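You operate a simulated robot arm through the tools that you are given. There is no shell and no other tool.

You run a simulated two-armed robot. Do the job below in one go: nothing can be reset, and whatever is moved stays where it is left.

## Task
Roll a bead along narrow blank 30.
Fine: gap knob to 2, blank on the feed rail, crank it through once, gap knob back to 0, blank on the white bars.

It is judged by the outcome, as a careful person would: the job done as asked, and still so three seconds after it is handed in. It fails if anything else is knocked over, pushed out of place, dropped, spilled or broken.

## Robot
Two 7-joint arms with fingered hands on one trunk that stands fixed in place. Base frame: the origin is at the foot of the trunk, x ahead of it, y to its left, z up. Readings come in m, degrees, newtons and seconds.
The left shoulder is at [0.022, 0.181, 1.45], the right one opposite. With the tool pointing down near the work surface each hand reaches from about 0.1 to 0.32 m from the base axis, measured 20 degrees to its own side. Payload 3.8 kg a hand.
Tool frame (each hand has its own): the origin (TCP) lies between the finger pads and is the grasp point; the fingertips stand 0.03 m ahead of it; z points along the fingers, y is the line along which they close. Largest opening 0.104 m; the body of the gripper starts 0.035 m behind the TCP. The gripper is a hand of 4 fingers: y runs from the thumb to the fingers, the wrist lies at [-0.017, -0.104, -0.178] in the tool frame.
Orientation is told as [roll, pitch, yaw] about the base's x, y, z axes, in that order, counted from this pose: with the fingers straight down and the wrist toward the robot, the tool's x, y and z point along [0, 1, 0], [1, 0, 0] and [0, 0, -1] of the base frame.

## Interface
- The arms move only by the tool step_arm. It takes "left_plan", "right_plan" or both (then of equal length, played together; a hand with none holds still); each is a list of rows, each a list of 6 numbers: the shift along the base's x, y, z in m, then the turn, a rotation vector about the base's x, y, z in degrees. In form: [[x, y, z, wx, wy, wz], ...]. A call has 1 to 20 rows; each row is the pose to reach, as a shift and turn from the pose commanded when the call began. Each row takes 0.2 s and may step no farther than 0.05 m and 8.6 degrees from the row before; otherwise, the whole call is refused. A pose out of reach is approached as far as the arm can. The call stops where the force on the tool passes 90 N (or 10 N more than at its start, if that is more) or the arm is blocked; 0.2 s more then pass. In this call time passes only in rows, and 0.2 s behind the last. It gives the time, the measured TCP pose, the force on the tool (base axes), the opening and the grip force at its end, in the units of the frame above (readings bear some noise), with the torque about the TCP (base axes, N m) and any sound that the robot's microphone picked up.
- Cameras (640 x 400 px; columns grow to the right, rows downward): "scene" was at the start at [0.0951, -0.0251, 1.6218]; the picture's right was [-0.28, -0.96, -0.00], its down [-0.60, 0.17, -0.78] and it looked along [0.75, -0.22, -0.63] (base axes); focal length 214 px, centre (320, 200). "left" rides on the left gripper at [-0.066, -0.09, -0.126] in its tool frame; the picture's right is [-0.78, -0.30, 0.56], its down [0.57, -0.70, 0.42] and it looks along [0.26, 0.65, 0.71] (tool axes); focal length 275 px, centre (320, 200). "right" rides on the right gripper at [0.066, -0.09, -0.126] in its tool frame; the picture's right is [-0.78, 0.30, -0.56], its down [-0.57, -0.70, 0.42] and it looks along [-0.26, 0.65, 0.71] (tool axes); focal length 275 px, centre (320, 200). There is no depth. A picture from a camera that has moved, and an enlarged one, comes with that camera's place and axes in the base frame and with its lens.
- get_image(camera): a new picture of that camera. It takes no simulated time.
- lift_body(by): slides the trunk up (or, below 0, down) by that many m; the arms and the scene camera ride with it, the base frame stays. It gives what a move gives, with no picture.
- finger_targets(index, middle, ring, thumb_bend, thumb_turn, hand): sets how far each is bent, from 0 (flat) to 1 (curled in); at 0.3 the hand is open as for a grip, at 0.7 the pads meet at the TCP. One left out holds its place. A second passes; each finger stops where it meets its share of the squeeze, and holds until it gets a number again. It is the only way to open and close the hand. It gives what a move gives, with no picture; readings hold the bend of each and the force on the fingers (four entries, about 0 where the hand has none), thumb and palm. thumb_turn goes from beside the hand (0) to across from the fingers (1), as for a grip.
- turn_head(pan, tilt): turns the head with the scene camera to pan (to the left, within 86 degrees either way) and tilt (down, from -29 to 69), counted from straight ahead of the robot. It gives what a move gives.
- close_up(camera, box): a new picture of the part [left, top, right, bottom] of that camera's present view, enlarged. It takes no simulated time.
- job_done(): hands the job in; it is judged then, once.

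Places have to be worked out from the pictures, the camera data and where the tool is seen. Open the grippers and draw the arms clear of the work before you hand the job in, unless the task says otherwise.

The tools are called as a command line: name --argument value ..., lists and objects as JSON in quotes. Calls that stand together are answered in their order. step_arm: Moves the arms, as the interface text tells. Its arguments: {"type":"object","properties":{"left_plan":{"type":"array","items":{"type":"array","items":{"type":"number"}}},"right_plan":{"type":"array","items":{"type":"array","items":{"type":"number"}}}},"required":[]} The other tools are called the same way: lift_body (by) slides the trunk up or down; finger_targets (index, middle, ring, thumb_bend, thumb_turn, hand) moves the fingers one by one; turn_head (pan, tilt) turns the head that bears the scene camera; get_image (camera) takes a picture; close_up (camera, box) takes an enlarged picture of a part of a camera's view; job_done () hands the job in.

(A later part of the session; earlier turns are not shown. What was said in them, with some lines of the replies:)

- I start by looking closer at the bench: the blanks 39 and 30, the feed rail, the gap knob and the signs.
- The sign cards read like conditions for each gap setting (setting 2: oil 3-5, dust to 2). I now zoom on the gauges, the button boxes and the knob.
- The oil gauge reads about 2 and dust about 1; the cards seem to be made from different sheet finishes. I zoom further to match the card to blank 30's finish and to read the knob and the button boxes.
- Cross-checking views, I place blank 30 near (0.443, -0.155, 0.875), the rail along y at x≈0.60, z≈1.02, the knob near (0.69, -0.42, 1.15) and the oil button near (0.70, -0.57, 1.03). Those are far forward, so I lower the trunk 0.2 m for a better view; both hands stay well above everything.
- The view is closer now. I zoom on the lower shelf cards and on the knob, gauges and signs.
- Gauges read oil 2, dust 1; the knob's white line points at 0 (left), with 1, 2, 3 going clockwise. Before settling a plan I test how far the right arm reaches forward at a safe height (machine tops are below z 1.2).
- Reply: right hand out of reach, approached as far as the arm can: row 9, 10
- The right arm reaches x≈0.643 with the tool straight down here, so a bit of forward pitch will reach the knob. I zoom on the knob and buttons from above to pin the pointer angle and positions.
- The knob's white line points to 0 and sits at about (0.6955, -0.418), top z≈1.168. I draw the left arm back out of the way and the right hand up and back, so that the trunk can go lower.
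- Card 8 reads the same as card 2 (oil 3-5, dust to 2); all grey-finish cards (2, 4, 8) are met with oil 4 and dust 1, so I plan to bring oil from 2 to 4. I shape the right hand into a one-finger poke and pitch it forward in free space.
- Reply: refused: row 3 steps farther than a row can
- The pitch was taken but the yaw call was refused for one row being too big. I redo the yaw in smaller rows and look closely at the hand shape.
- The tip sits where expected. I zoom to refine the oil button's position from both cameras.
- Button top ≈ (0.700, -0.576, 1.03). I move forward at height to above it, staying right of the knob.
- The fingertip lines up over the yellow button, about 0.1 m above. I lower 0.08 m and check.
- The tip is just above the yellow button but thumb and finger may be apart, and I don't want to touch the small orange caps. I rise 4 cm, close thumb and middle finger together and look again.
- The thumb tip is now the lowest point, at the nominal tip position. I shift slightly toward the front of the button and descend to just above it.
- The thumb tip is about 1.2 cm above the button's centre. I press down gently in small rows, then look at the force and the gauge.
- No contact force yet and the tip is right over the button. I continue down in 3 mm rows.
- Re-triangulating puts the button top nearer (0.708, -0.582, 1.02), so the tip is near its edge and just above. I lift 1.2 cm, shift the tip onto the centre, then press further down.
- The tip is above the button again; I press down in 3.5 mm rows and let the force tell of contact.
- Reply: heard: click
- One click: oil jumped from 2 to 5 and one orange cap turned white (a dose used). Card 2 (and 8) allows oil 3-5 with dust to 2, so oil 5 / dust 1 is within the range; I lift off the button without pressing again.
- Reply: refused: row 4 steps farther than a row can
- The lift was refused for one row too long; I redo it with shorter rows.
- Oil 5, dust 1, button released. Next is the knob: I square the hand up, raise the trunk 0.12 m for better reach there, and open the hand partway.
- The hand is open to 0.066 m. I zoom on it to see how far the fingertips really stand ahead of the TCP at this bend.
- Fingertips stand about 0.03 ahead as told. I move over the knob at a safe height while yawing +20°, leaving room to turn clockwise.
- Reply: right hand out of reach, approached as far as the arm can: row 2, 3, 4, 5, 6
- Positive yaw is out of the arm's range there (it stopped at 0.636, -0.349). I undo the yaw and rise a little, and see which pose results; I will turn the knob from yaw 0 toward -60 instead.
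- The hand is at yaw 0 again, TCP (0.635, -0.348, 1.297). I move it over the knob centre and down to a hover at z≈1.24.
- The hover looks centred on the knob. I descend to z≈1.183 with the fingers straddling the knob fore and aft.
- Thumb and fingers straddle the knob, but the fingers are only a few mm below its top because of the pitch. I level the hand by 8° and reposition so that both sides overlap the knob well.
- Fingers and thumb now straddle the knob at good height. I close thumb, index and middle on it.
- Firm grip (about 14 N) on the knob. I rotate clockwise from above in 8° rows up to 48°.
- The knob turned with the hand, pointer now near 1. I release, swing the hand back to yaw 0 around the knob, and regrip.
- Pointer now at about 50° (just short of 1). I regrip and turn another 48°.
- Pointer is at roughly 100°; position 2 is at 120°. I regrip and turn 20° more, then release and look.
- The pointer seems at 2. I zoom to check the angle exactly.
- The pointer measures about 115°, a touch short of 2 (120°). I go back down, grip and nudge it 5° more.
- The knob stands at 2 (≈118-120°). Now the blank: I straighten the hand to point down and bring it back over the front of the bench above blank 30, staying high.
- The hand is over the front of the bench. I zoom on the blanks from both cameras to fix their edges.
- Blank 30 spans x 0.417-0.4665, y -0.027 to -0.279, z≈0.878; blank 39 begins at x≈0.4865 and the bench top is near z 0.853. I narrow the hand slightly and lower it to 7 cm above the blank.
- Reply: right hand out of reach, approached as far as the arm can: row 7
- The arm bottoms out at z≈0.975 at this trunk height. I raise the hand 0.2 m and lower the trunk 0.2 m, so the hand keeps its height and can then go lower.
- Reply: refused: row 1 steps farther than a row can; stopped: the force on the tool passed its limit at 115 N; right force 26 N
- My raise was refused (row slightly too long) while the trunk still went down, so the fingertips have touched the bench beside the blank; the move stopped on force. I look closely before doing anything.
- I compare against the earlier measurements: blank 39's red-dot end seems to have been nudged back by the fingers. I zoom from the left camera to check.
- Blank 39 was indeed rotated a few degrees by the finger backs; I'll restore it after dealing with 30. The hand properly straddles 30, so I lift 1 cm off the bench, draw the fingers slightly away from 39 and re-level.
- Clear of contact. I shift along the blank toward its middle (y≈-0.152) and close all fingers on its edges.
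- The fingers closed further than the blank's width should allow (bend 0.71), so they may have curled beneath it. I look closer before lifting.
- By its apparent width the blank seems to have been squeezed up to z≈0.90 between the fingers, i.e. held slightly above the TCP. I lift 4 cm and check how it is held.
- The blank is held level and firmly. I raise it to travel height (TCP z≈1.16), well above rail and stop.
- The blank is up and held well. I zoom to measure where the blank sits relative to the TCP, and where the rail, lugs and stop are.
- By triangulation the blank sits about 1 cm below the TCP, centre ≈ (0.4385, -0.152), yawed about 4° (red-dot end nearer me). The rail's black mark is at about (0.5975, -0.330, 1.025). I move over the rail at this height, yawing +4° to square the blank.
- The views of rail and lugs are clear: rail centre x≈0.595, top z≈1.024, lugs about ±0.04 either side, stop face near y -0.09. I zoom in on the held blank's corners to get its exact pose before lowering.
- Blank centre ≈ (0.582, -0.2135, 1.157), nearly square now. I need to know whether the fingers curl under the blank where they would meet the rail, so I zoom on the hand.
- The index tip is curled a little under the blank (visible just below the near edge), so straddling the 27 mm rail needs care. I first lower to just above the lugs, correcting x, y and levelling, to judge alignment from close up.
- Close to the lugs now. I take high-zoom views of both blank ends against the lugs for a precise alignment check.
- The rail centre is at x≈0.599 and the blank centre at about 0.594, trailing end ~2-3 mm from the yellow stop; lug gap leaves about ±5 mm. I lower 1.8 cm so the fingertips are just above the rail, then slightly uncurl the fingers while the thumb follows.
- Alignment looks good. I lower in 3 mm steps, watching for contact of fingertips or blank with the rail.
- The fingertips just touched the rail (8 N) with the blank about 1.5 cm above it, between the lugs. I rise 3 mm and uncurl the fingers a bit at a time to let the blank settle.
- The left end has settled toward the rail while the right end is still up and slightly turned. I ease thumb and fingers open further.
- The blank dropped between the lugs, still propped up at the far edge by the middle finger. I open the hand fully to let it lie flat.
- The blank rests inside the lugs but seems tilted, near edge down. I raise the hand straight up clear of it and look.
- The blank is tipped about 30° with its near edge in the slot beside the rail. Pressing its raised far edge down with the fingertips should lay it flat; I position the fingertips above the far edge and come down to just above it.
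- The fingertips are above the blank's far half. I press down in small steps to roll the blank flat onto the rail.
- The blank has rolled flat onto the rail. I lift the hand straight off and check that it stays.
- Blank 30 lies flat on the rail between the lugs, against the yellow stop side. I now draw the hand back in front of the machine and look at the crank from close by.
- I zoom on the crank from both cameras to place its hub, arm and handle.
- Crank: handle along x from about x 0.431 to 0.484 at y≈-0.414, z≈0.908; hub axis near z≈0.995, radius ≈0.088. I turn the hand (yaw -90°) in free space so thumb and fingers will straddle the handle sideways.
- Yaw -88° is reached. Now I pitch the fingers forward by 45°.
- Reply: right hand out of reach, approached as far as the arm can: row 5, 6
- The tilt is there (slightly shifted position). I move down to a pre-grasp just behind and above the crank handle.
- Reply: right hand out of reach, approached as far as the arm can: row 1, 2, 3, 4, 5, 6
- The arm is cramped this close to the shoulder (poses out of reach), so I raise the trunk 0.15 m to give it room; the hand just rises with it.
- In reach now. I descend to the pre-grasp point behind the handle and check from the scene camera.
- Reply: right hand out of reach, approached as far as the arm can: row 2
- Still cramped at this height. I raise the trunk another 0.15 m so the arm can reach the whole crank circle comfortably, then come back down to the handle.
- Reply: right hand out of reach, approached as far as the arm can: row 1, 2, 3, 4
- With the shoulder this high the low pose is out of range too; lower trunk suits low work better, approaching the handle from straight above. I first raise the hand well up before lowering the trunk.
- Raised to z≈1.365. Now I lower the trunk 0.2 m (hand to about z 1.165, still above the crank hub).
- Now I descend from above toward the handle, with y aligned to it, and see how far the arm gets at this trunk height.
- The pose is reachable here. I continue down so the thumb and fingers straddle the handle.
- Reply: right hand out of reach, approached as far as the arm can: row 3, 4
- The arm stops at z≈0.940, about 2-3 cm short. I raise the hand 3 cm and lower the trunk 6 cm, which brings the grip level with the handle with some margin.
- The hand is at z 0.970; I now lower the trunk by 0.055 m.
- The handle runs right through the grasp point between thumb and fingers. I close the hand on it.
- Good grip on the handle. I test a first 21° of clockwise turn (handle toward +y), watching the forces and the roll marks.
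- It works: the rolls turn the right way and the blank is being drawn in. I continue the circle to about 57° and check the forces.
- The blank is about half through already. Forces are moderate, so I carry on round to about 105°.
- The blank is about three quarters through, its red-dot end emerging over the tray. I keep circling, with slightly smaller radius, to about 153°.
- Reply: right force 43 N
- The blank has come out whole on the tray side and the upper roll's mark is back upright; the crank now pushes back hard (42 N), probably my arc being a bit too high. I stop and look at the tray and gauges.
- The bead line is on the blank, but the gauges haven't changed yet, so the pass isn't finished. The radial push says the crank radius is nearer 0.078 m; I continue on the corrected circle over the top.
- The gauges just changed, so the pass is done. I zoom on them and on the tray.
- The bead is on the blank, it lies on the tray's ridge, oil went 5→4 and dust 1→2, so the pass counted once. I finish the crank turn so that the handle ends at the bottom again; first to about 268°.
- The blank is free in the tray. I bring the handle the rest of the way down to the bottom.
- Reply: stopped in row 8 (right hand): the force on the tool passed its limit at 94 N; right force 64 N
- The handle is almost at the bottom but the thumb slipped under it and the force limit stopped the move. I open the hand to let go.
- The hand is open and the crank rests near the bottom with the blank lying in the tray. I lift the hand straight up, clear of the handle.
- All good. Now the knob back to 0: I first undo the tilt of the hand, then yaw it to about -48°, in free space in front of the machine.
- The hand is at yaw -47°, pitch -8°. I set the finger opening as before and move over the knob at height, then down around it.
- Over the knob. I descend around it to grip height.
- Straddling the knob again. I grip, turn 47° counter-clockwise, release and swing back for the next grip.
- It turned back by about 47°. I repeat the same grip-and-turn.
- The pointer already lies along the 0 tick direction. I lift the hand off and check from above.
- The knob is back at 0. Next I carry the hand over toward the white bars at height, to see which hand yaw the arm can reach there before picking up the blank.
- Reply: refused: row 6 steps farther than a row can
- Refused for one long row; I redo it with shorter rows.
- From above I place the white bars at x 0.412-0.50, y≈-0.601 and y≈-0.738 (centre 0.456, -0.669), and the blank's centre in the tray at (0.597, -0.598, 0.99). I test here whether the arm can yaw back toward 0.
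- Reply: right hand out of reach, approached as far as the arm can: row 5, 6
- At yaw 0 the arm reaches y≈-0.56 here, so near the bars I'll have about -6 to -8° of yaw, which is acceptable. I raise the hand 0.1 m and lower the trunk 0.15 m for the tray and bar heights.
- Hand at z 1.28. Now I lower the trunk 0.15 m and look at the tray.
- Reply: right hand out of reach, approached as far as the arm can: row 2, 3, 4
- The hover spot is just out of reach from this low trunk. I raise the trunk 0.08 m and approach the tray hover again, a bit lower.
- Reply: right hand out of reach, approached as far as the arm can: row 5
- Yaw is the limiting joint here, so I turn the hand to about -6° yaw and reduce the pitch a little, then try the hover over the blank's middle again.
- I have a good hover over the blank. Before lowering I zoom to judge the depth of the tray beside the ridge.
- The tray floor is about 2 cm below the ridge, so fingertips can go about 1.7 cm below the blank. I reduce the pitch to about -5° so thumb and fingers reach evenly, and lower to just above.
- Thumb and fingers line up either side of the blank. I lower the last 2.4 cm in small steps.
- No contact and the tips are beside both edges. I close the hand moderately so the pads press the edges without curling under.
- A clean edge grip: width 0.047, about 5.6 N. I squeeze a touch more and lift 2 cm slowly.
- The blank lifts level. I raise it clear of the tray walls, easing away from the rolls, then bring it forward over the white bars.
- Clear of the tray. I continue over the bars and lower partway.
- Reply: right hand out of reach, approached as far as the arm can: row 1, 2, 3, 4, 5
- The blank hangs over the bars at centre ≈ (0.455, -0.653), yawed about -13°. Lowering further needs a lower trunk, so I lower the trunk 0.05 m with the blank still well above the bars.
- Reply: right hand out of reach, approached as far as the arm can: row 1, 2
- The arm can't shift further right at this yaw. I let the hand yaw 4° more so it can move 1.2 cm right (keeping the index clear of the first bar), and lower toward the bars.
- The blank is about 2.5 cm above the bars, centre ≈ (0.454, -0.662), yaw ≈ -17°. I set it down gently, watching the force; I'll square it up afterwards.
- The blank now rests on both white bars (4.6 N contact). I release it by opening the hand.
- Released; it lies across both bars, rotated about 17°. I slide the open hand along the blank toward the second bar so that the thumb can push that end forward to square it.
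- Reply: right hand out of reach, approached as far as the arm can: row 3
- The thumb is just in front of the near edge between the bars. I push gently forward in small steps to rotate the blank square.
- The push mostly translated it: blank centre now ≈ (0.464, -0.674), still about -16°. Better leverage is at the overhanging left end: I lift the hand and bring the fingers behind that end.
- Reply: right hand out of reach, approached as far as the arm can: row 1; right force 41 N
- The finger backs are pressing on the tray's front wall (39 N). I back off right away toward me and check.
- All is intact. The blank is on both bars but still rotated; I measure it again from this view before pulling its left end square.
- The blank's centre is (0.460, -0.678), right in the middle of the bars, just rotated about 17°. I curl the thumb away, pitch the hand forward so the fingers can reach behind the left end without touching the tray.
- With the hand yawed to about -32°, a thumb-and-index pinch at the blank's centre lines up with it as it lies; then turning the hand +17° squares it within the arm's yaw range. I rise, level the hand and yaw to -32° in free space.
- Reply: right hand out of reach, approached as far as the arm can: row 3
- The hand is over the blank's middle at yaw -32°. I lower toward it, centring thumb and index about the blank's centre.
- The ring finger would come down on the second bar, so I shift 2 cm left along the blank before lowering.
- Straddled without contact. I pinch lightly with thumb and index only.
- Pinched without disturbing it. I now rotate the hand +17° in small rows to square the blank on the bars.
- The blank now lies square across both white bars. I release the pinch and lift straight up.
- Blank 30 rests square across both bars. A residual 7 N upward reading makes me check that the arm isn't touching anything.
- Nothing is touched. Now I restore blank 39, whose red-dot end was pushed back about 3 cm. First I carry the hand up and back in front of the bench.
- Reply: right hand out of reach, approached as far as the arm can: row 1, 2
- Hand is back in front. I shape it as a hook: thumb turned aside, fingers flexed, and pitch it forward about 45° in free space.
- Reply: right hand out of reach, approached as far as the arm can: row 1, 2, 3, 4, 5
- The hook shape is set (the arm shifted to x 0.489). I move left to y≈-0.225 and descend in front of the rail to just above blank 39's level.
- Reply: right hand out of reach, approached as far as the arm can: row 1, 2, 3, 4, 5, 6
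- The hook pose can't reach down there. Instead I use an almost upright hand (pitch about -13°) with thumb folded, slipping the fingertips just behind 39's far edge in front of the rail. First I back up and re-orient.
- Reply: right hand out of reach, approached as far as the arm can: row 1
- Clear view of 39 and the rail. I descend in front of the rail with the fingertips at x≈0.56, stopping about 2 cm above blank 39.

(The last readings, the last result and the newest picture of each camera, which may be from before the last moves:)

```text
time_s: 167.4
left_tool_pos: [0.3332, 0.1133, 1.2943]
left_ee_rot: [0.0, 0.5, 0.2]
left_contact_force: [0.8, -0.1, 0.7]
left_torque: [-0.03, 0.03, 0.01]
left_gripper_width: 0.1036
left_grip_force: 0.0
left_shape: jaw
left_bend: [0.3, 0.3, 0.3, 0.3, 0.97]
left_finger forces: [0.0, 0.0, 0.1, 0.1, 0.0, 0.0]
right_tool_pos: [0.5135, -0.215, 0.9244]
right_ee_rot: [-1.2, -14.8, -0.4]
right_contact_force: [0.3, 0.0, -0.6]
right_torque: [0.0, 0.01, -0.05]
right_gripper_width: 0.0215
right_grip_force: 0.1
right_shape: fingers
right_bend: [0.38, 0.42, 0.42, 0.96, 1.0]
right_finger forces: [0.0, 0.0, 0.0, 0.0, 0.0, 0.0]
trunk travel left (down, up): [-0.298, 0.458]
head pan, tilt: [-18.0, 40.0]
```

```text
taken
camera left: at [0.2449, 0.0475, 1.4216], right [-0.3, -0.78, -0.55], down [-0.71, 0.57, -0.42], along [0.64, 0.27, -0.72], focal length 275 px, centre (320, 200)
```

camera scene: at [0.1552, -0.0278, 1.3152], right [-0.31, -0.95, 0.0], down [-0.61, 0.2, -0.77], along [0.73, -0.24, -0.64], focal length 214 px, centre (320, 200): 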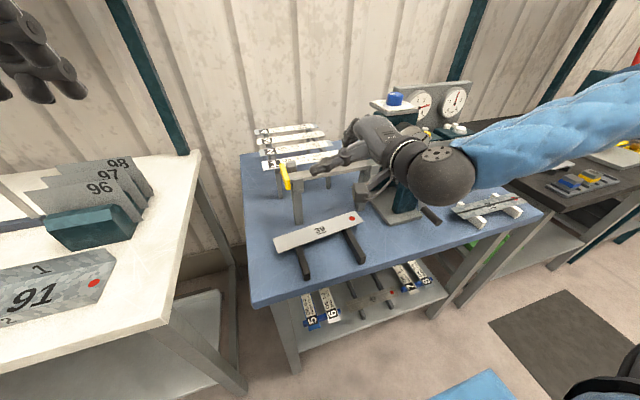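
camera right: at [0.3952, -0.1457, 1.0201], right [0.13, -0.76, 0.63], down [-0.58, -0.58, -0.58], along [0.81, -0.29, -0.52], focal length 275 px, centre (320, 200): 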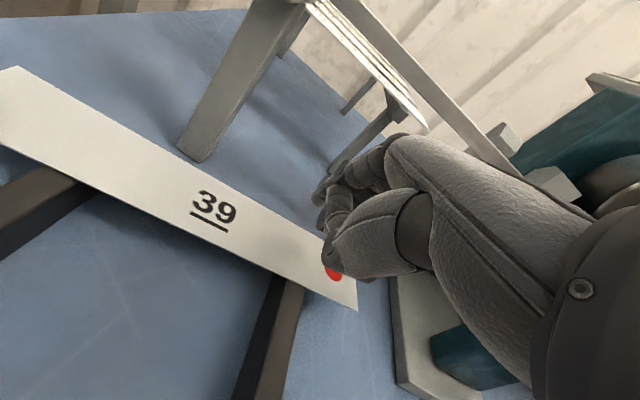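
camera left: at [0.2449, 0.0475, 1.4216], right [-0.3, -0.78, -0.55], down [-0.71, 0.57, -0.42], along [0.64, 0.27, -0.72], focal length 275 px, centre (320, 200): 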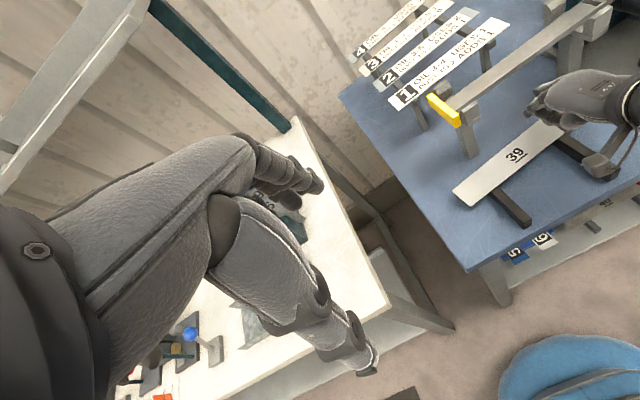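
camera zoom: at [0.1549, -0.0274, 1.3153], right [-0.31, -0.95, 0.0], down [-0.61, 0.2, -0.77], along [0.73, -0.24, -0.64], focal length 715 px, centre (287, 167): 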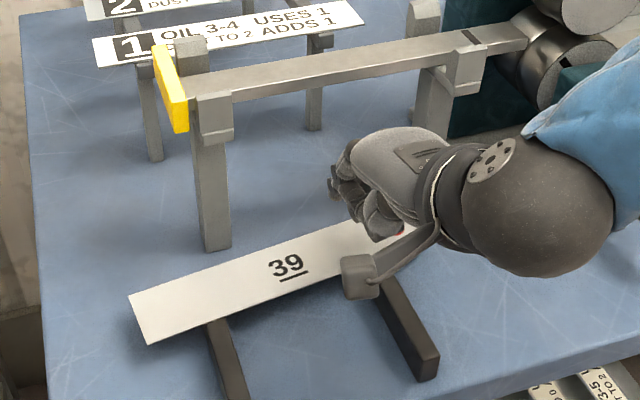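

Next I move 1.8 cm forward so the fingertips clear 39's far edge, still in front of the rail, and check.

step_arm --right_plan '[[0.009, 0, 0, 0, 0, 0], [0.018, 0, 0, 0, 0, 0]]'

close_up --camera "right" --box '[220, 120, 420, 330]'

close_up --camera "left" --box '[440, 30, 640, 220]'

close_up --camera "scene" --box '[290, 170, 390, 250]'

```text
time_s: 168.0
left_tool_pos: [0.3331, 0.1147, 1.2953]
left_ee_rot: [0.1, 0.4, 0.2]
left_contact_force: [0.5, 0.2, 0.6]
left_torque: [0.01, 0.03, 0.02]
left_gripper_width: 0.1038
left_grip_force: 0.1
left_shape: jaw
left_bend: [0.3, 0.3, 0.3, 0.3, 0.97]
left_finger forces: [0.0, 0.0, 0.1, 0.0, 0.1, 0.1]
right_tool_pos: [0.5303, -0.2139, 0.9255]
right_ee_rot: [-1.3, -14.9, -0.4]
right_contact_force: [0.8, -1.3, 0.4]
right_torque: [0.01, 0.04, -0.02]
right_gripper_width: 0.0215
right_grip_force: 0.1
right_shape: fingers
right_bend: [0.38, 0.42, 0.42, 0.96, 1.0]
right_finger forces: [0.0, 0.1, 0.1, 0.1, 0.1, 0.0]
trunk travel left (down, up): [-0.298, 0.458]
head pan, tilt: [-18.0, 40.0]
```

```text
1.90 times, centred on (320, 225) of right
camera zoom: at [0.412, -0.1447, 1.0216], right [0.13, -0.76, 0.63], down [-0.58, -0.58, -0.58], along [0.81, -0.29, -0.52], focal length 524 px, centre (320, 152)
```

zoom: 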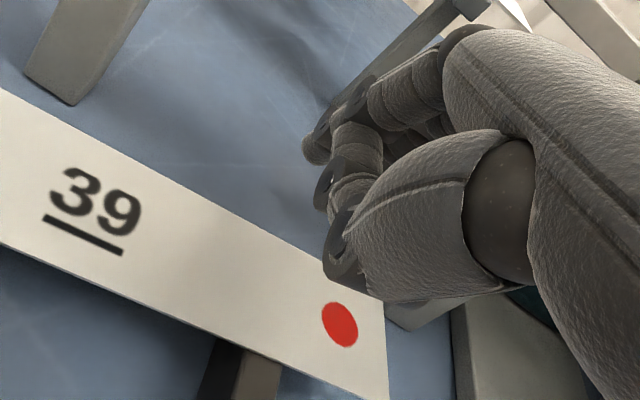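

```text
2.11 times, centred on (540, 125) of left
camera zoom: at [0.2439, 0.0478, 1.4219], right [-0.3, -0.78, -0.55], down [-0.71, 0.57, -0.42], along [0.64, 0.27, -0.72], focal length 580 px, centre (-143, 358)
```

zoom: 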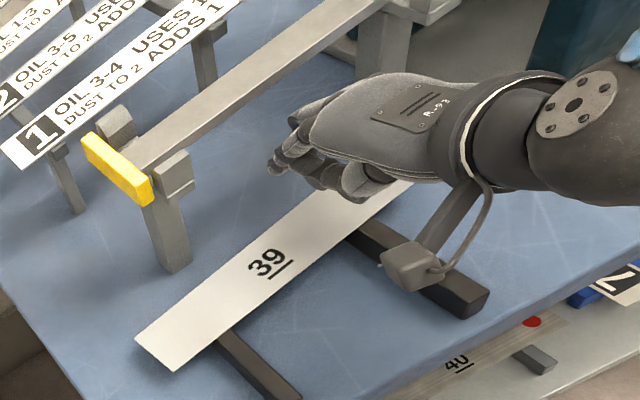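

```text
5.00 times, centred on (340, 210) of scene
camera zoom: at [0.154, -0.0271, 1.3155], right [-0.31, -0.95, 0.0], down [-0.61, 0.2, -0.77], along [0.73, -0.24, -0.64], focal length 1072 px, centre (220, 150)
```

zoom: 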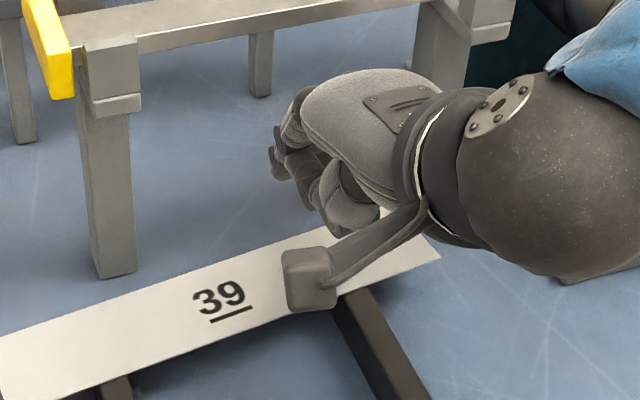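

The tips are about at the far edge line. I go 2 cm lower (still above the blank), then 1 cm further forward under the rail.

step_arm --right_plan '[[0, 0, -0.012, 0, 0, 0], [0.002, 0, -0.019, 0, 0, 0], [0.006, 0, -0.02, 0, 0, 0], [0.01, 0, -0.02, 0, 0, 0]]'

close_up --camera "right" --box '[220, 120, 420, 330]'

close_up --camera "left" --box '[490, 60, 610, 160]'

```text
time_s: 169.0
left_tool_pos: [0.3338, 0.1137, 1.2948]
left_ee_rot: [0.0, 0.4, 0.2]
left_contact_force: [-0.4, 0.0, 0.0]
left_torque: [0.02, -0.01, -0.01]
left_gripper_width: 0.1038
left_grip_force: 0.1
left_shape: jaw
left_bend: [0.3, 0.3, 0.3, 0.3, 0.97]
left_finger forces: [0.0, 0.1, 0.0, 0.0, 0.0, 0.1]
right_tool_pos: [0.5388, -0.2139, 0.9042]
right_ee_rot: [-1.3, -14.9, -0.5]
right_contact_force: [-0.3, 0.4, -0.2]
right_torque: [-0.01, -0.02, 0.0]
right_gripper_width: 0.0213
right_grip_force: 0.1
right_shape: fingers
right_bend: [0.38, 0.42, 0.42, 0.96, 1.0]
right_finger forces: [0.1, 0.0, 0.1, 0.0, 0.0, 0.1]
trunk travel left (down, up): [-0.298, 0.458]
head pan, tilt: [-18.0, 40.0]
```

```text
1.90 times, centred on (320, 225) of right
camera zoom: at [0.4206, -0.1448, 1.0016], right [0.13, -0.76, 0.63], down [-0.58, -0.58, -0.58], along [0.81, -0.29, -0.52], focal length 524 px, centre (320, 152)
```

zoom: 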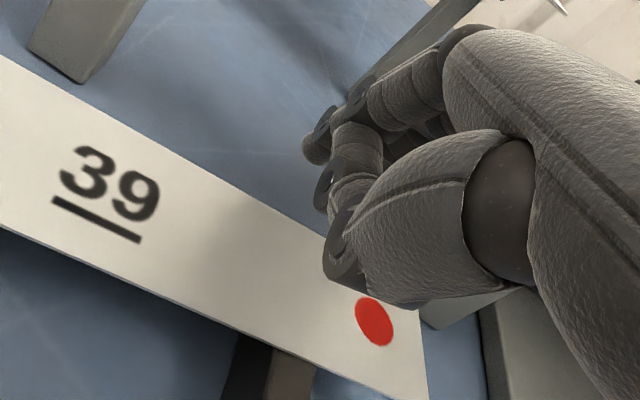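

```text
4.00 times, centred on (550, 110) of left
camera zoom: at [0.2441, 0.0477, 1.4219], right [-0.3, -0.78, -0.55], down [-0.71, 0.57, -0.42], along [0.64, 0.27, -0.72], focal length 1101 px, centre (-600, 560)
```

zoom: 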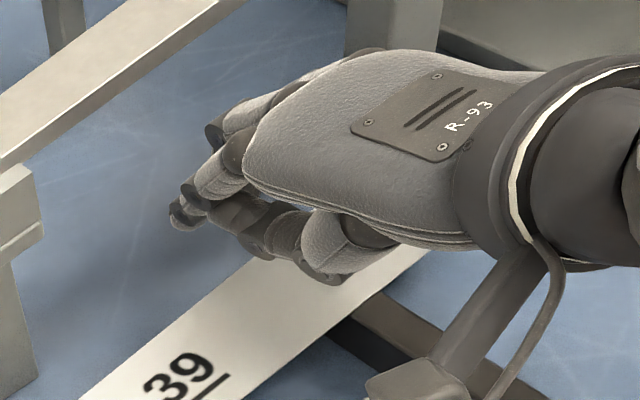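

The tips are now about 1 cm behind the far edge. I lower about 1.6 cm in small rows, watching for contact.

step_arm --right_plan '[[0, 0, -0.005, 0, 0, 0], [0, 0, -0.01, 0, 0, 0], [0, 0, -0.014, 0, 0, 0], [0, 0, -0.017, 0, 0, 0]]'

close_up --camera "right" --box '[220, 120, 420, 330]'

close_up --camera "left" --box '[490, 60, 610, 160]'

```text
time_s: 170.0
left_tool_pos: [0.3339, 0.1149, 1.2943]
left_ee_rot: [0.0, 0.5, 0.2]
left_contact_force: [0.5, 0.2, -0.4]
left_torque: [0.01, -0.01, -0.02]
left_gripper_width: 0.1035
left_grip_force: 0.0
left_shape: jaw
left_bend: [0.3, 0.3, 0.3, 0.3, 0.97]
left_finger forces: [0.1, 0.0, 0.0, 0.0, 0.1, 0.0]
right_tool_pos: [0.5391, -0.2146, 0.8869]
right_ee_rot: [-1.3, -14.9, -0.4]
right_contact_force: [0.0, 0.2, -0.1]
right_torque: [0.02, -0.02, 0.01]
right_gripper_width: 0.0215
right_grip_force: 0.1
right_shape: fingers
right_bend: [0.38, 0.42, 0.42, 0.96, 1.0]
right_finger forces: [0.1, 0.1, 0.0, 0.0, 0.1, 0.1]
trunk travel left (down, up): [-0.298, 0.458]
head pan, tilt: [-18.0, 40.0]
```

```text
1.90 times, centred on (320, 225) of right
camera zoom: at [0.421, -0.1453, 0.9844], right [0.13, -0.76, 0.63], down [-0.58, -0.58, -0.58], along [0.81, -0.29, -0.52], focal length 524 px, centre (320, 152)
```

zoom: 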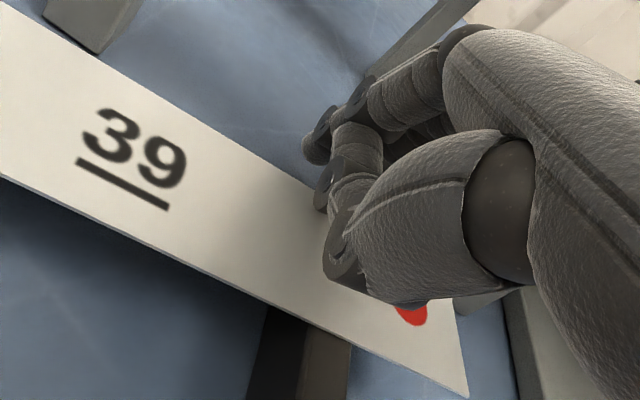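

```text
4.00 times, centred on (550, 110) of left
camera zoom: at [0.2441, 0.0477, 1.4219], right [-0.3, -0.78, -0.55], down [-0.71, 0.57, -0.42], along [0.64, 0.27, -0.72], focal length 1101 px, centre (-600, 560)
```

zoom: 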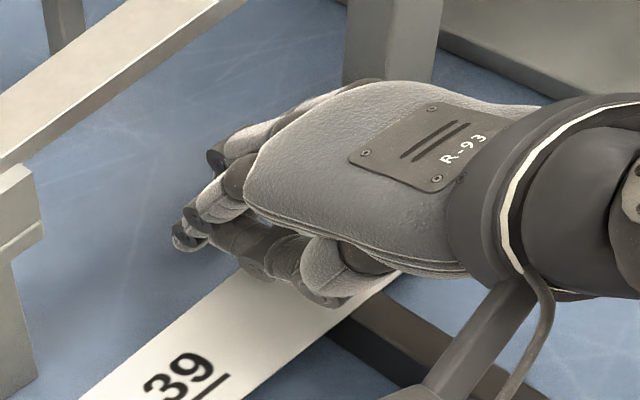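

No contact, tips below the blank's level and just behind its edge. I pull gently toward me in small steps.

step_arm --right_plan '[[-0.006, 0, 0, 0, 0, 0], [-0.012, 0, 0, 0, 0, 0], [-0.018, 0, 0, 0, 0, 0], [-0.024, 0, 0, 0, 0, 0]]'

close_up --camera "right" --box '[200, 120, 440, 370]'

close_up --camera "scene" --box '[260, 160, 400, 280]'

```text
time_s: 171.0
left_tool_pos: [0.3323, 0.1143, 1.2939]
left_ee_rot: [-0.1, 0.5, 0.3]
left_contact_force: [-0.2, -1.2, -0.5]
left_torque: [-0.03, -0.02, -0.02]
left_gripper_width: 0.1037
left_grip_force: 0.0
left_shape: jaw
left_bend: [0.3, 0.3, 0.3, 0.3, 0.97]
left_finger forces: [0.0, 0.0, 0.0, 0.0, 0.0, 0.1]
right_tool_pos: [0.5166, -0.2137, 0.887]
right_ee_rot: [-1.3, -14.9, -0.3]
right_contact_force: [0.4, 0.8, -0.3]
right_torque: [0.02, 0.02, 0.02]
right_gripper_width: 0.0215
right_grip_force: 0.2
right_shape: fingers
right_bend: [0.38, 0.42, 0.42, 0.96, 1.0]
right_finger forces: [0.0, 0.0, 0.0, 0.0, 0.0, 0.0]
trunk travel left (down, up): [-0.298, 0.458]
head pan, tilt: [-18.0, 40.0]
```

```text
1.60 times, centred on (320, 245) of right
camera zoom: at [0.3974, -0.1447, 0.9839], right [0.13, -0.76, 0.63], down [-0.58, -0.58, -0.58], along [0.81, -0.29, -0.52], focal length 440 px, centre (320, 128)
```

zoom: 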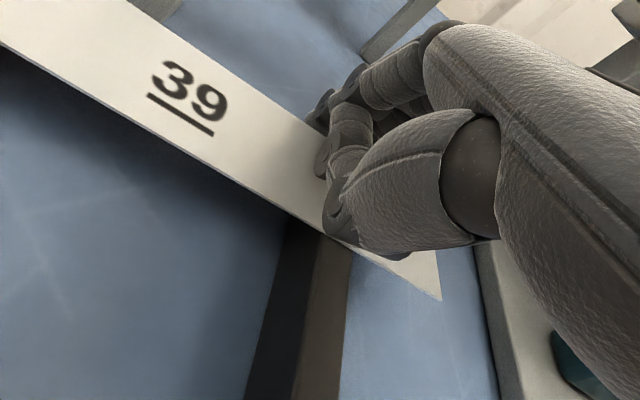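

```text
3.33 times, centred on (330, 220) of scene
camera zoom: at [0.1541, -0.0272, 1.3155], right [-0.31, -0.95, 0.0], down [-0.61, 0.2, -0.77], along [0.73, -0.24, -0.64], focal length 715 px, centre (287, 133)
```

zoom: 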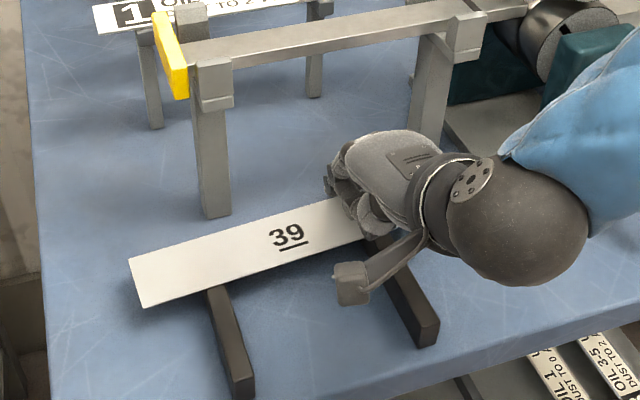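

The blank is starting to follow (its edge slope is decreasing, force negligible). I continue pulling another 2 cm.

step_arm --right_plan '[[-0.006, 0, 0, 0, 0, 0], [-0.012, 0, 0, 0, 0, 0], [-0.018, 0, 0, 0, 0, 0]]'

close_up --camera "right" --box '[200, 120, 440, 370]'

close_up --camera "scene" --box '[260, 160, 400, 280]'

close_up --camera "left" --box '[430, 40, 640, 240]'

```text
time_s: 171.8
left_tool_pos: [0.3331, 0.1144, 1.2949]
left_ee_rot: [0.0, 0.5, 0.2]
left_contact_force: [1.0, -0.4, 0.6]
left_torque: [0.0, 0.01, -0.01]
left_gripper_width: 0.1038
left_grip_force: 0.0
left_shape: jaw
left_bend: [0.3, 0.3, 0.3, 0.3, 0.97]
left_finger forces: [0.0, 0.1, 0.1, 0.0, 0.1, 0.0]
right_tool_pos: [0.4961, -0.2135, 0.8889]
right_ee_rot: [-1.3, -14.9, -0.4]
right_contact_force: [0.3, -0.5, -0.2]
right_torque: [-0.04, 0.0, -0.04]
right_gripper_width: 0.0209
right_grip_force: 0.0
right_shape: fingers
right_bend: [0.38, 0.42, 0.42, 0.96, 1.0]
right_finger forces: [0.1, 0.1, 0.1, 0.1, 0.1, 0.1]
trunk travel left (down, up): [-0.298, 0.458]
head pan, tilt: [-18.0, 40.0]
```

```text
1.60 times, centred on (320, 245) of right
camera zoom: at [0.3793, -0.1451, 0.9845], right [0.13, -0.76, 0.63], down [-0.58, -0.58, -0.58], along [0.81, -0.29, -0.52], focal length 440 px, centre (320, 128)
```

zoom: 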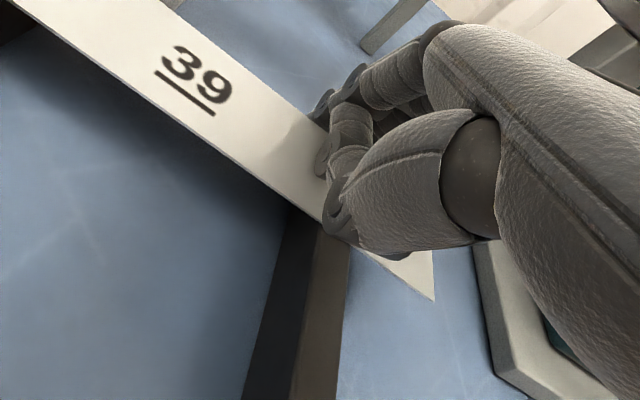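

```text
3.33 times, centred on (330, 220) of scene
camera zoom: at [0.154, -0.0273, 1.3155], right [-0.31, -0.95, 0.0], down [-0.61, 0.2, -0.77], along [0.73, -0.24, -0.64], focal length 715 px, centre (287, 133)
```

zoom: 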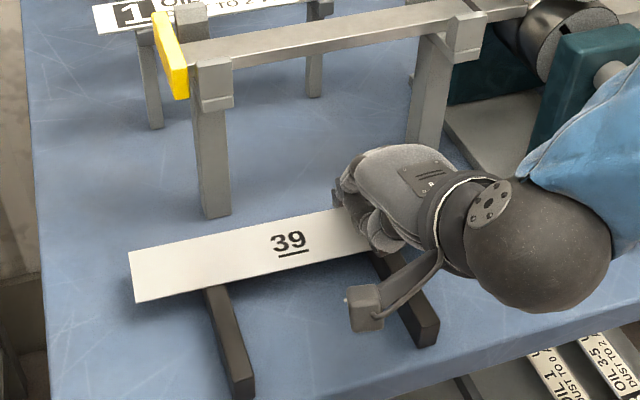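

```text
2.00 times, centred on (535, 140) of left
camera zoom: at [0.2439, 0.0477, 1.4219], right [-0.3, -0.78, -0.55], down [-0.71, 0.57, -0.42], along [0.64, 0.27, -0.72], focal length 551 px, centre (-110, 320)
```

zoom: 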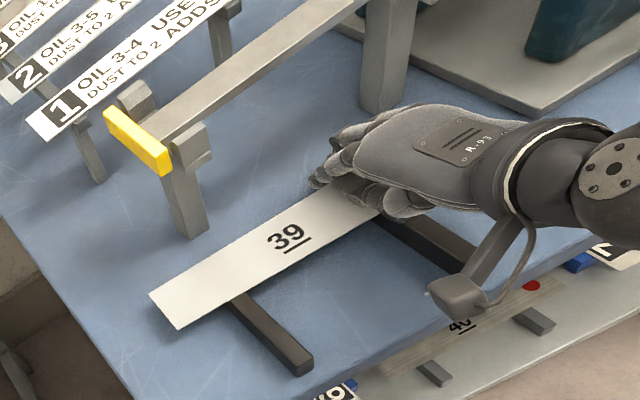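

39 is parallel to its original line again, but overall about 8 mm too far back. I shift the fingers to its middle and pull the last few millimetres.

step_arm --right_plan '[[0.012, 0, 0, 0, 0, 0], [0.012, 0.03, 0, 0, 0, 0], [0.012, 0.066, 0, 0, 0, 0], [0.006, 0.066, 0, 0, 0, 0], [0.0, 0.066, 0, 0, 0, 0], [-0.006, 0.066, 0, 0, 0, 0]]'

close_up --camera "scene" --box '[260, 160, 400, 280]'

close_up --camera "left" --box '[430, 40, 640, 240]'

```text
time_s: 173.2
left_tool_pos: [0.3329, 0.1142, 1.2946]
left_ee_rot: [0.0, 0.4, 0.2]
left_contact_force: [-0.1, 0.4, 0.0]
left_torque: [-0.03, 0.0, 0.01]
left_gripper_width: 0.1039
left_grip_force: 0.0
left_shape: jaw
left_bend: [0.3, 0.3, 0.3, 0.3, 0.97]
left_finger forces: [0.1, 0.1, 0.1, 0.1, 0.0, 0.1]
right_tool_pos: [0.4923, -0.1512, 0.8878]
right_ee_rot: [-1.4, -14.9, -0.4]
right_contact_force: [0.2, -0.6, 0.4]
right_torque: [0.03, 0.0, -0.03]
right_gripper_width: 0.0213
right_grip_force: 0.3
right_shape: fingers
right_bend: [0.38, 0.42, 0.42, 0.96, 1.0]
right_finger forces: [0.1, 0.0, 0.0, 0.1, 0.0, 0.0]
right hand out of reach, approached as far as the arm can: row 3, 4, 5, 6
trunk travel left (down, up): [-0.298, 0.458]
head pan, tilt: [-18.0, 40.0]
```

```text
3.33 times, centred on (330, 220) of scene
camera zoom: at [0.154, -0.0272, 1.3155], right [-0.31, -0.95, 0.0], down [-0.61, 0.2, -0.77], along [0.73, -0.24, -0.64], focal length 715 px, centre (287, 133)
```

zoom: 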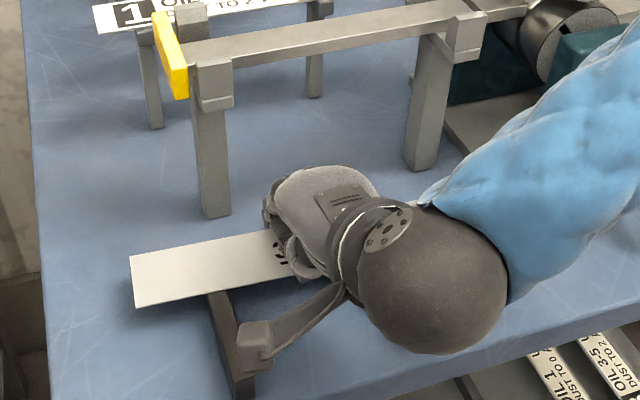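

```text
2.00 times, centred on (535, 140) of left
camera zoom: at [0.2439, 0.0477, 1.4219], right [-0.3, -0.78, -0.55], down [-0.71, 0.57, -0.42], along [0.64, 0.27, -0.72], focal length 551 px, centre (-110, 320)
```

zoom: 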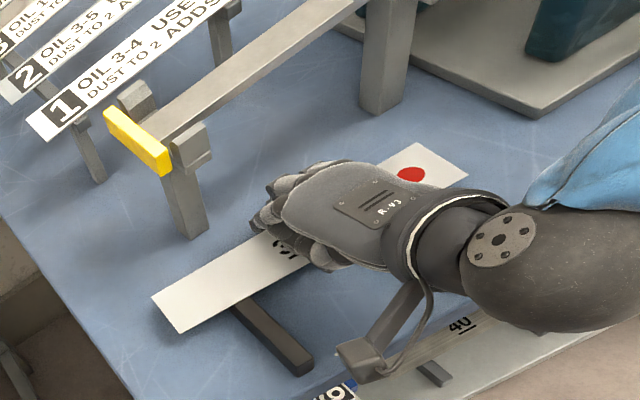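

39 is back within about 5 mm and 2° of where it was. I ease off its edge, lift straight up and draw the arm back.

step_arm --right_plan '[[0.004, 0, 0, 0, 0, 0], [0.004, 0, 0.02, 0, 0, 0], [0.002, 0, 0.06, 0, 0, 0], [0.0, 0, 0.1, 0, 0, 0], [-0.01, -0.01, 0.145, 0, 0, 0], [-0.03, -0.02, 0.185, 0, 0, 0], [-0.06, -0.03, 0.215, 0, 0, 0], [-0.09, -0.05, 0.235, 0, 0, 0]]'

get_image --camera "scene"

close_up --camera "scene" --box '[260, 200, 380, 290]'

close_up --camera "left" --box '[430, 40, 640, 240]'

```text
time_s: 175.0
left_tool_pos: [0.3307, 0.1117, 1.295]
left_ee_rot: [0.2, 0.4, 0.2]
left_contact_force: [-0.1, -0.5, 0.2]
left_torque: [0.03, 0.0, 0.01]
left_gripper_width: 0.1037
left_grip_force: 0.0
left_shape: jaw
left_bend: [0.3, 0.3, 0.3, 0.3, 0.97]
left_finger forces: [0.1, 0.0, 0.0, 0.0, 0.1, 0.0]
right_tool_pos: [0.4185, -0.1985, 1.1395]
right_ee_rot: [-1.2, -14.8, -0.4]
right_contact_force: [1.2, 0.2, 0.1]
right_torque: [0.03, -0.01, -0.04]
right_gripper_width: 0.0215
right_grip_force: 0.0
right_shape: fingers
right_bend: [0.38, 0.42, 0.42, 0.96, 1.0]
right_finger forces: [0.0, 0.1, 0.0, 0.0, 0.0, 0.0]
right hand out of reach, approached as far as the arm can: row 7, 8
trunk travel left (down, up): [-0.298, 0.458]
head pan, tilt: [-18.0, 40.0]
```

```text
taken
camera scene: at [0.1531, -0.0283, 1.3156], right [-0.31, -0.95, 0.0], down [-0.61, 0.2, -0.77], along [0.73, -0.24, -0.64], focal length 214 px, centre (320, 200)
```

scene: 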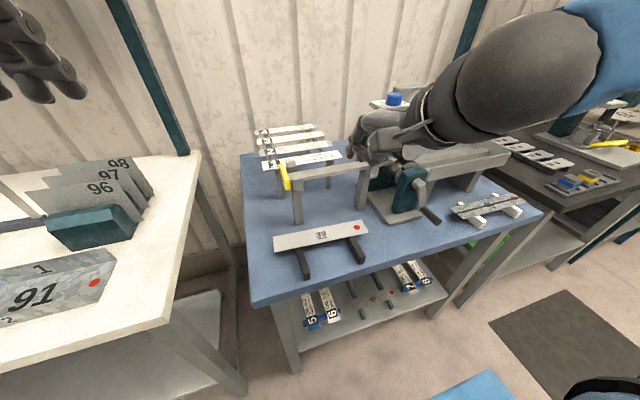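

```text
4.44 times, centred on (320, 245) of scene
camera zoom: at [0.1531, -0.0283, 1.3156], right [-0.31, -0.95, 0.0], down [-0.61, 0.2, -0.77], along [0.73, -0.24, -0.64], focal length 953 px, centre (320, 0)
```

zoom: 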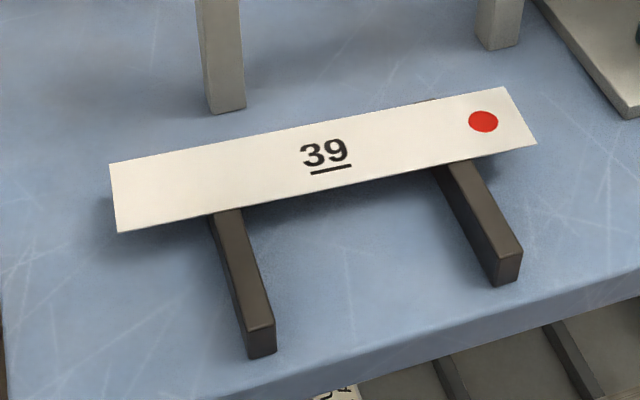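

```text
2.00 times, centred on (535, 140) of left
camera zoom: at [0.2428, 0.0466, 1.4221], right [-0.3, -0.78, -0.56], down [-0.71, 0.57, -0.42], along [0.64, 0.27, -0.72], focal length 551 px, centre (-110, 320)
```

zoom: 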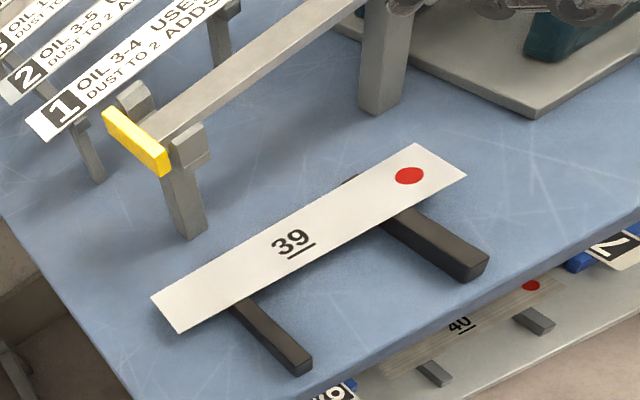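

39 is back in its place (centre matches within a millimetre or two, about 2° of rotation). I open the right hand and raise the trunk, which lifts both arms well clear of the bench.

finger_targets --hand "right" --index 0.3 --middle 0.3 --ring 0.3 --thumb_bend 0.3 --thumb_turn 0.97

lift_body --by 0.25

turn_head --pan -25 --tilt 38

get_image --camera "scene"

```text
time_s: 176.0
left_tool_pos: [0.3341, 0.1138, 1.2952]
left_ee_rot: [0.0, 0.6, 0.2]
left_contact_force: [-0.3, -0.2, -0.5]
left_torque: [0.02, -0.02, 0.01]
left_gripper_width: 0.1038
left_grip_force: 0.1
left_shape: jaw
left_bend: [0.3, 0.3, 0.3, 0.3, 0.97]
left_finger forces: [0.0, 0.1, 0.0, 0.0, 0.0, 0.0]
right_tool_pos: [0.4205, -0.1976, 1.1375]
right_ee_rot: [-1.4, -14.8, -0.3]
right_contact_force: [-0.1, -0.6, 0.2]
right_torque: [-0.02, 0.01, 0.0]
right_gripper_width: 0.1044
right_grip_force: 0.0
right_shape: fingers
right_bend: [0.3, 0.3, 0.3, 0.3, 0.94]
right_finger forces: [0.1, 0.1, 0.1, 0.0, 0.0, 0.0]
trunk travel left (down, up): [-0.298, 0.458]
head pan, tilt: [-18.0, 40.0]
```

```text
time_s: 178.6
left_tool_pos: [0.333, 0.1142, 1.545]
left_ee_rot: [0.0, 0.5, 0.1]
left_contact_force: [0.0, 0.2, 0.7]
left_torque: [-0.01, -0.04, 0.0]
left_gripper_width: 0.1039
left_grip_force: 0.0
left_shape: jaw
left_bend: [0.3, 0.3, 0.3, 0.3, 0.97]
left_finger forces: [0.0, 0.1, 0.1, 0.0, 0.0, 0.0]
right_tool_pos: [0.4196, -0.1962, 1.3855]
right_ee_rot: [-1.3, -14.9, -0.4]
right_contact_force: [-0.5, 0.1, -0.3]
right_torque: [0.03, 0.04, -0.01]
right_gripper_width: 0.1044
right_grip_force: 0.0
right_shape: fingers
right_bend: [0.3, 0.3, 0.3, 0.3, 0.94]
right_finger forces: [0.0, 0.0, 0.0, 0.0, 0.0, 0.1]
trunk travel left (down, up): [-0.548, 0.208]
head pan, tilt: [-18.0, 40.0]
```

```text
time_s: 179.2
left_tool_pos: [0.3332, 0.115, 1.5466]
left_ee_rot: [0.1, 0.6, 0.1]
left_contact_force: [-0.4, -0.9, 0.2]
left_torque: [0.0, 0.02, 0.01]
left_gripper_width: 0.1036
left_grip_force: 0.1
left_shape: jaw
left_bend: [0.3, 0.3, 0.3, 0.3, 0.97]
left_finger forces: [0.0, 0.0, 0.1, 0.0, 0.0, 0.1]
right_tool_pos: [0.4203, -0.1982, 1.3861]
right_ee_rot: [-1.3, -14.9, -0.4]
right_contact_force: [-0.1, -1.0, 0.1]
right_torque: [-0.01, 0.0, 0.01]
right_gripper_width: 0.1044
right_grip_force: 0.0
right_shape: fingers
right_bend: [0.3, 0.3, 0.3, 0.3, 0.94]
right_finger forces: [0.1, 0.1, 0.2, 0.0, 0.0, 0.0]
trunk travel left (down, up): [-0.548, 0.208]
head pan, tilt: [-25.0, 38.0]
```

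```text
taken
camera scene: at [0.0943, -0.0374, 1.5705], right [-0.42, -0.91, 0.0], down [-0.56, 0.26, -0.79], along [0.71, -0.33, -0.62], focal length 214 px, centre (320, 200)
```

scene: 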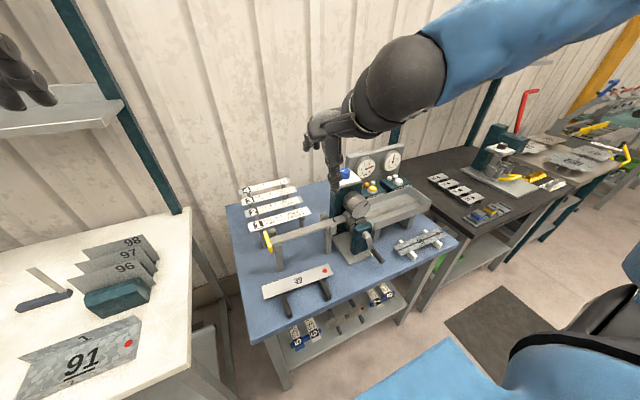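

Everything stands in order. I draw the right arm back to about its starting pose and take a last look at knob, gauges and blank 30.

step_arm --right_plan '[[-0.01, -0.03, 0.01, 0, 5, 0], [-0.02, -0.07, 0.02, 0, 10, 0], [-0.03, -0.11, 0.02, 0, 15, 0], [-0.04, -0.15, 0.02, 0, 15, 0], [-0.05, -0.19, 0.02, 0, 15, 0], [-0.05, -0.22, 0.02, 0, 15, 0]]'

get_image --camera "scene"

close_up --camera "scene" --box '[320, 140, 460, 280]'

get_image --camera "right"

```text
time_s: 180.6
left_tool_pos: [0.3342, 0.113, 1.5448]
left_ee_rot: [0.1, 0.6, 0.2]
left_contact_force: [0.5, 0.3, 0.2]
left_torque: [-0.02, 0.01, 0.02]
left_gripper_width: 0.1037
left_grip_force: 0.0
left_shape: jaw
left_bend: [0.3, 0.3, 0.3, 0.3, 0.97]
left_finger forces: [0.1, 0.0, 0.0, 0.0, 0.1, 0.0]
right_tool_pos: [0.3724, -0.4166, 1.4079]
right_ee_rot: [-1.3, 0.1, -0.3]
right_contact_force: [-0.3, -0.5, 0.1]
right_torque: [0.0, 0.01, 0.0]
right_gripper_width: 0.1043
right_grip_force: 0.1
right_shape: fingers
right_bend: [0.3, 0.3, 0.3, 0.3, 0.94]
right_finger forces: [0.0, 0.1, 0.0, 0.1, 0.0, 0.0]
trunk travel left (down, up): [-0.548, 0.208]
head pan, tilt: [-25.0, 38.0]
```

```text
taken
camera scene: at [0.0946, -0.0384, 1.5705], right [-0.42, -0.91, 0.0], down [-0.56, 0.26, -0.79], along [0.71, -0.33, -0.62], focal length 214 px, centre (320, 200)
```

scene: 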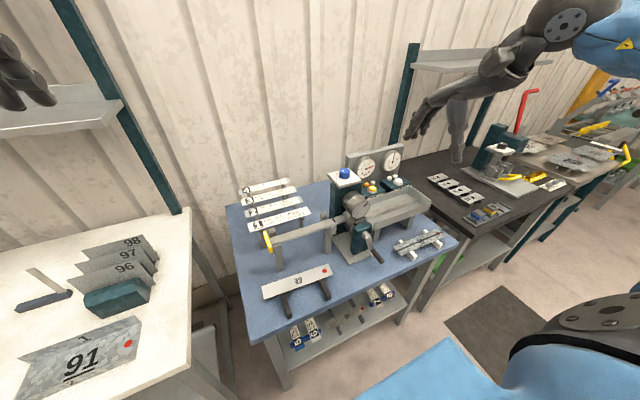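

```text
2.86 times, centred on (390, 210) of scene
camera zoom: at [0.0946, -0.0384, 1.5705], right [-0.42, -0.91, 0.0], down [-0.56, 0.26, -0.79], along [0.71, -0.33, -0.62], focal length 613 px, centre (120, 171)
```

zoom: 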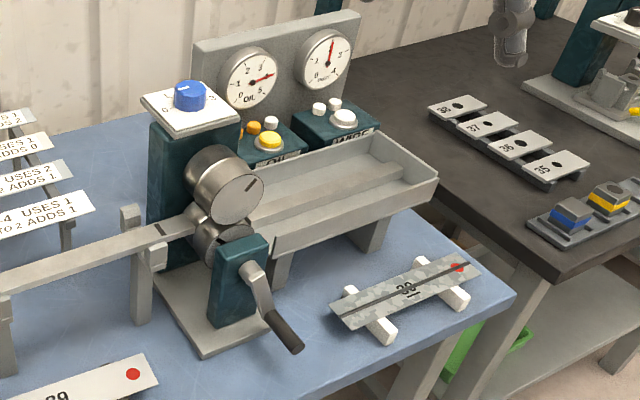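

```text
taken
camera right: at [0.2826, -0.3485, 1.5325], right [0.29, -0.76, 0.57], down [-0.71, -0.58, -0.41], along [0.65, -0.28, -0.71], focal length 275 px, centre (320, 200)
```

right: 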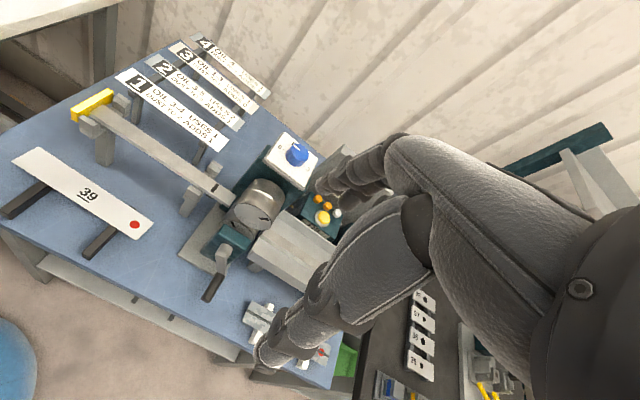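

The bead is rolled along blank 30, the gap knob is back at 0, and blank 30 lies square across both white bars. Blank 39 is back on its bars, both hands are open and the arms are clear of the bench. I hand the job in.

job_done

```text
The job is handed in.
```

Blank 30 has a bead rolled along it in one pass. It now lies square across both white bars, and the gap knob is back at 0. I handed the job in with both hands open and the arms clear of the bench.

- **Oil dose:** The oil gauge read 2 at the start, so I pressed the OIL button once, which took it to 5. That was within the 3-5 on card 2, the card I took to apply to gap 2 and the galvanised sheet.
- **Gauge change after the pass:** The pass took oil from 5 to 4 and dust from 1 to 2. Card 2 says it uses 2 oil and adds 1 dust, so only the dust matches. One oil used and one dust added is what card 1 says, and card 1 allows only oil 3-4. Card 8 also allows oil 3-5, but its usage figures were hidden. If card 1 was the right one, the blank was rolled with too much oil. I saw no fault in the bead.
- **Blank 39:** A move I got wrong pushed its red-dot end back about 3 cm. I pulled it back onto its bars, to within about 5 mm and 2-3° of where it was.
- **Contacts:** The right hand pressed on the bench top once (about 115 N) and on the tray wall once (about 39 N). The force on the crank handle reached 94 N near the end of the turn. I saw no damage from any of these.
- **Placing the blank:** It tipped on the feed rail when first set down, and I pressed it flat before cranking.
- **Crank:** It rests near the bottom of its turn, slightly to the right of where it started.
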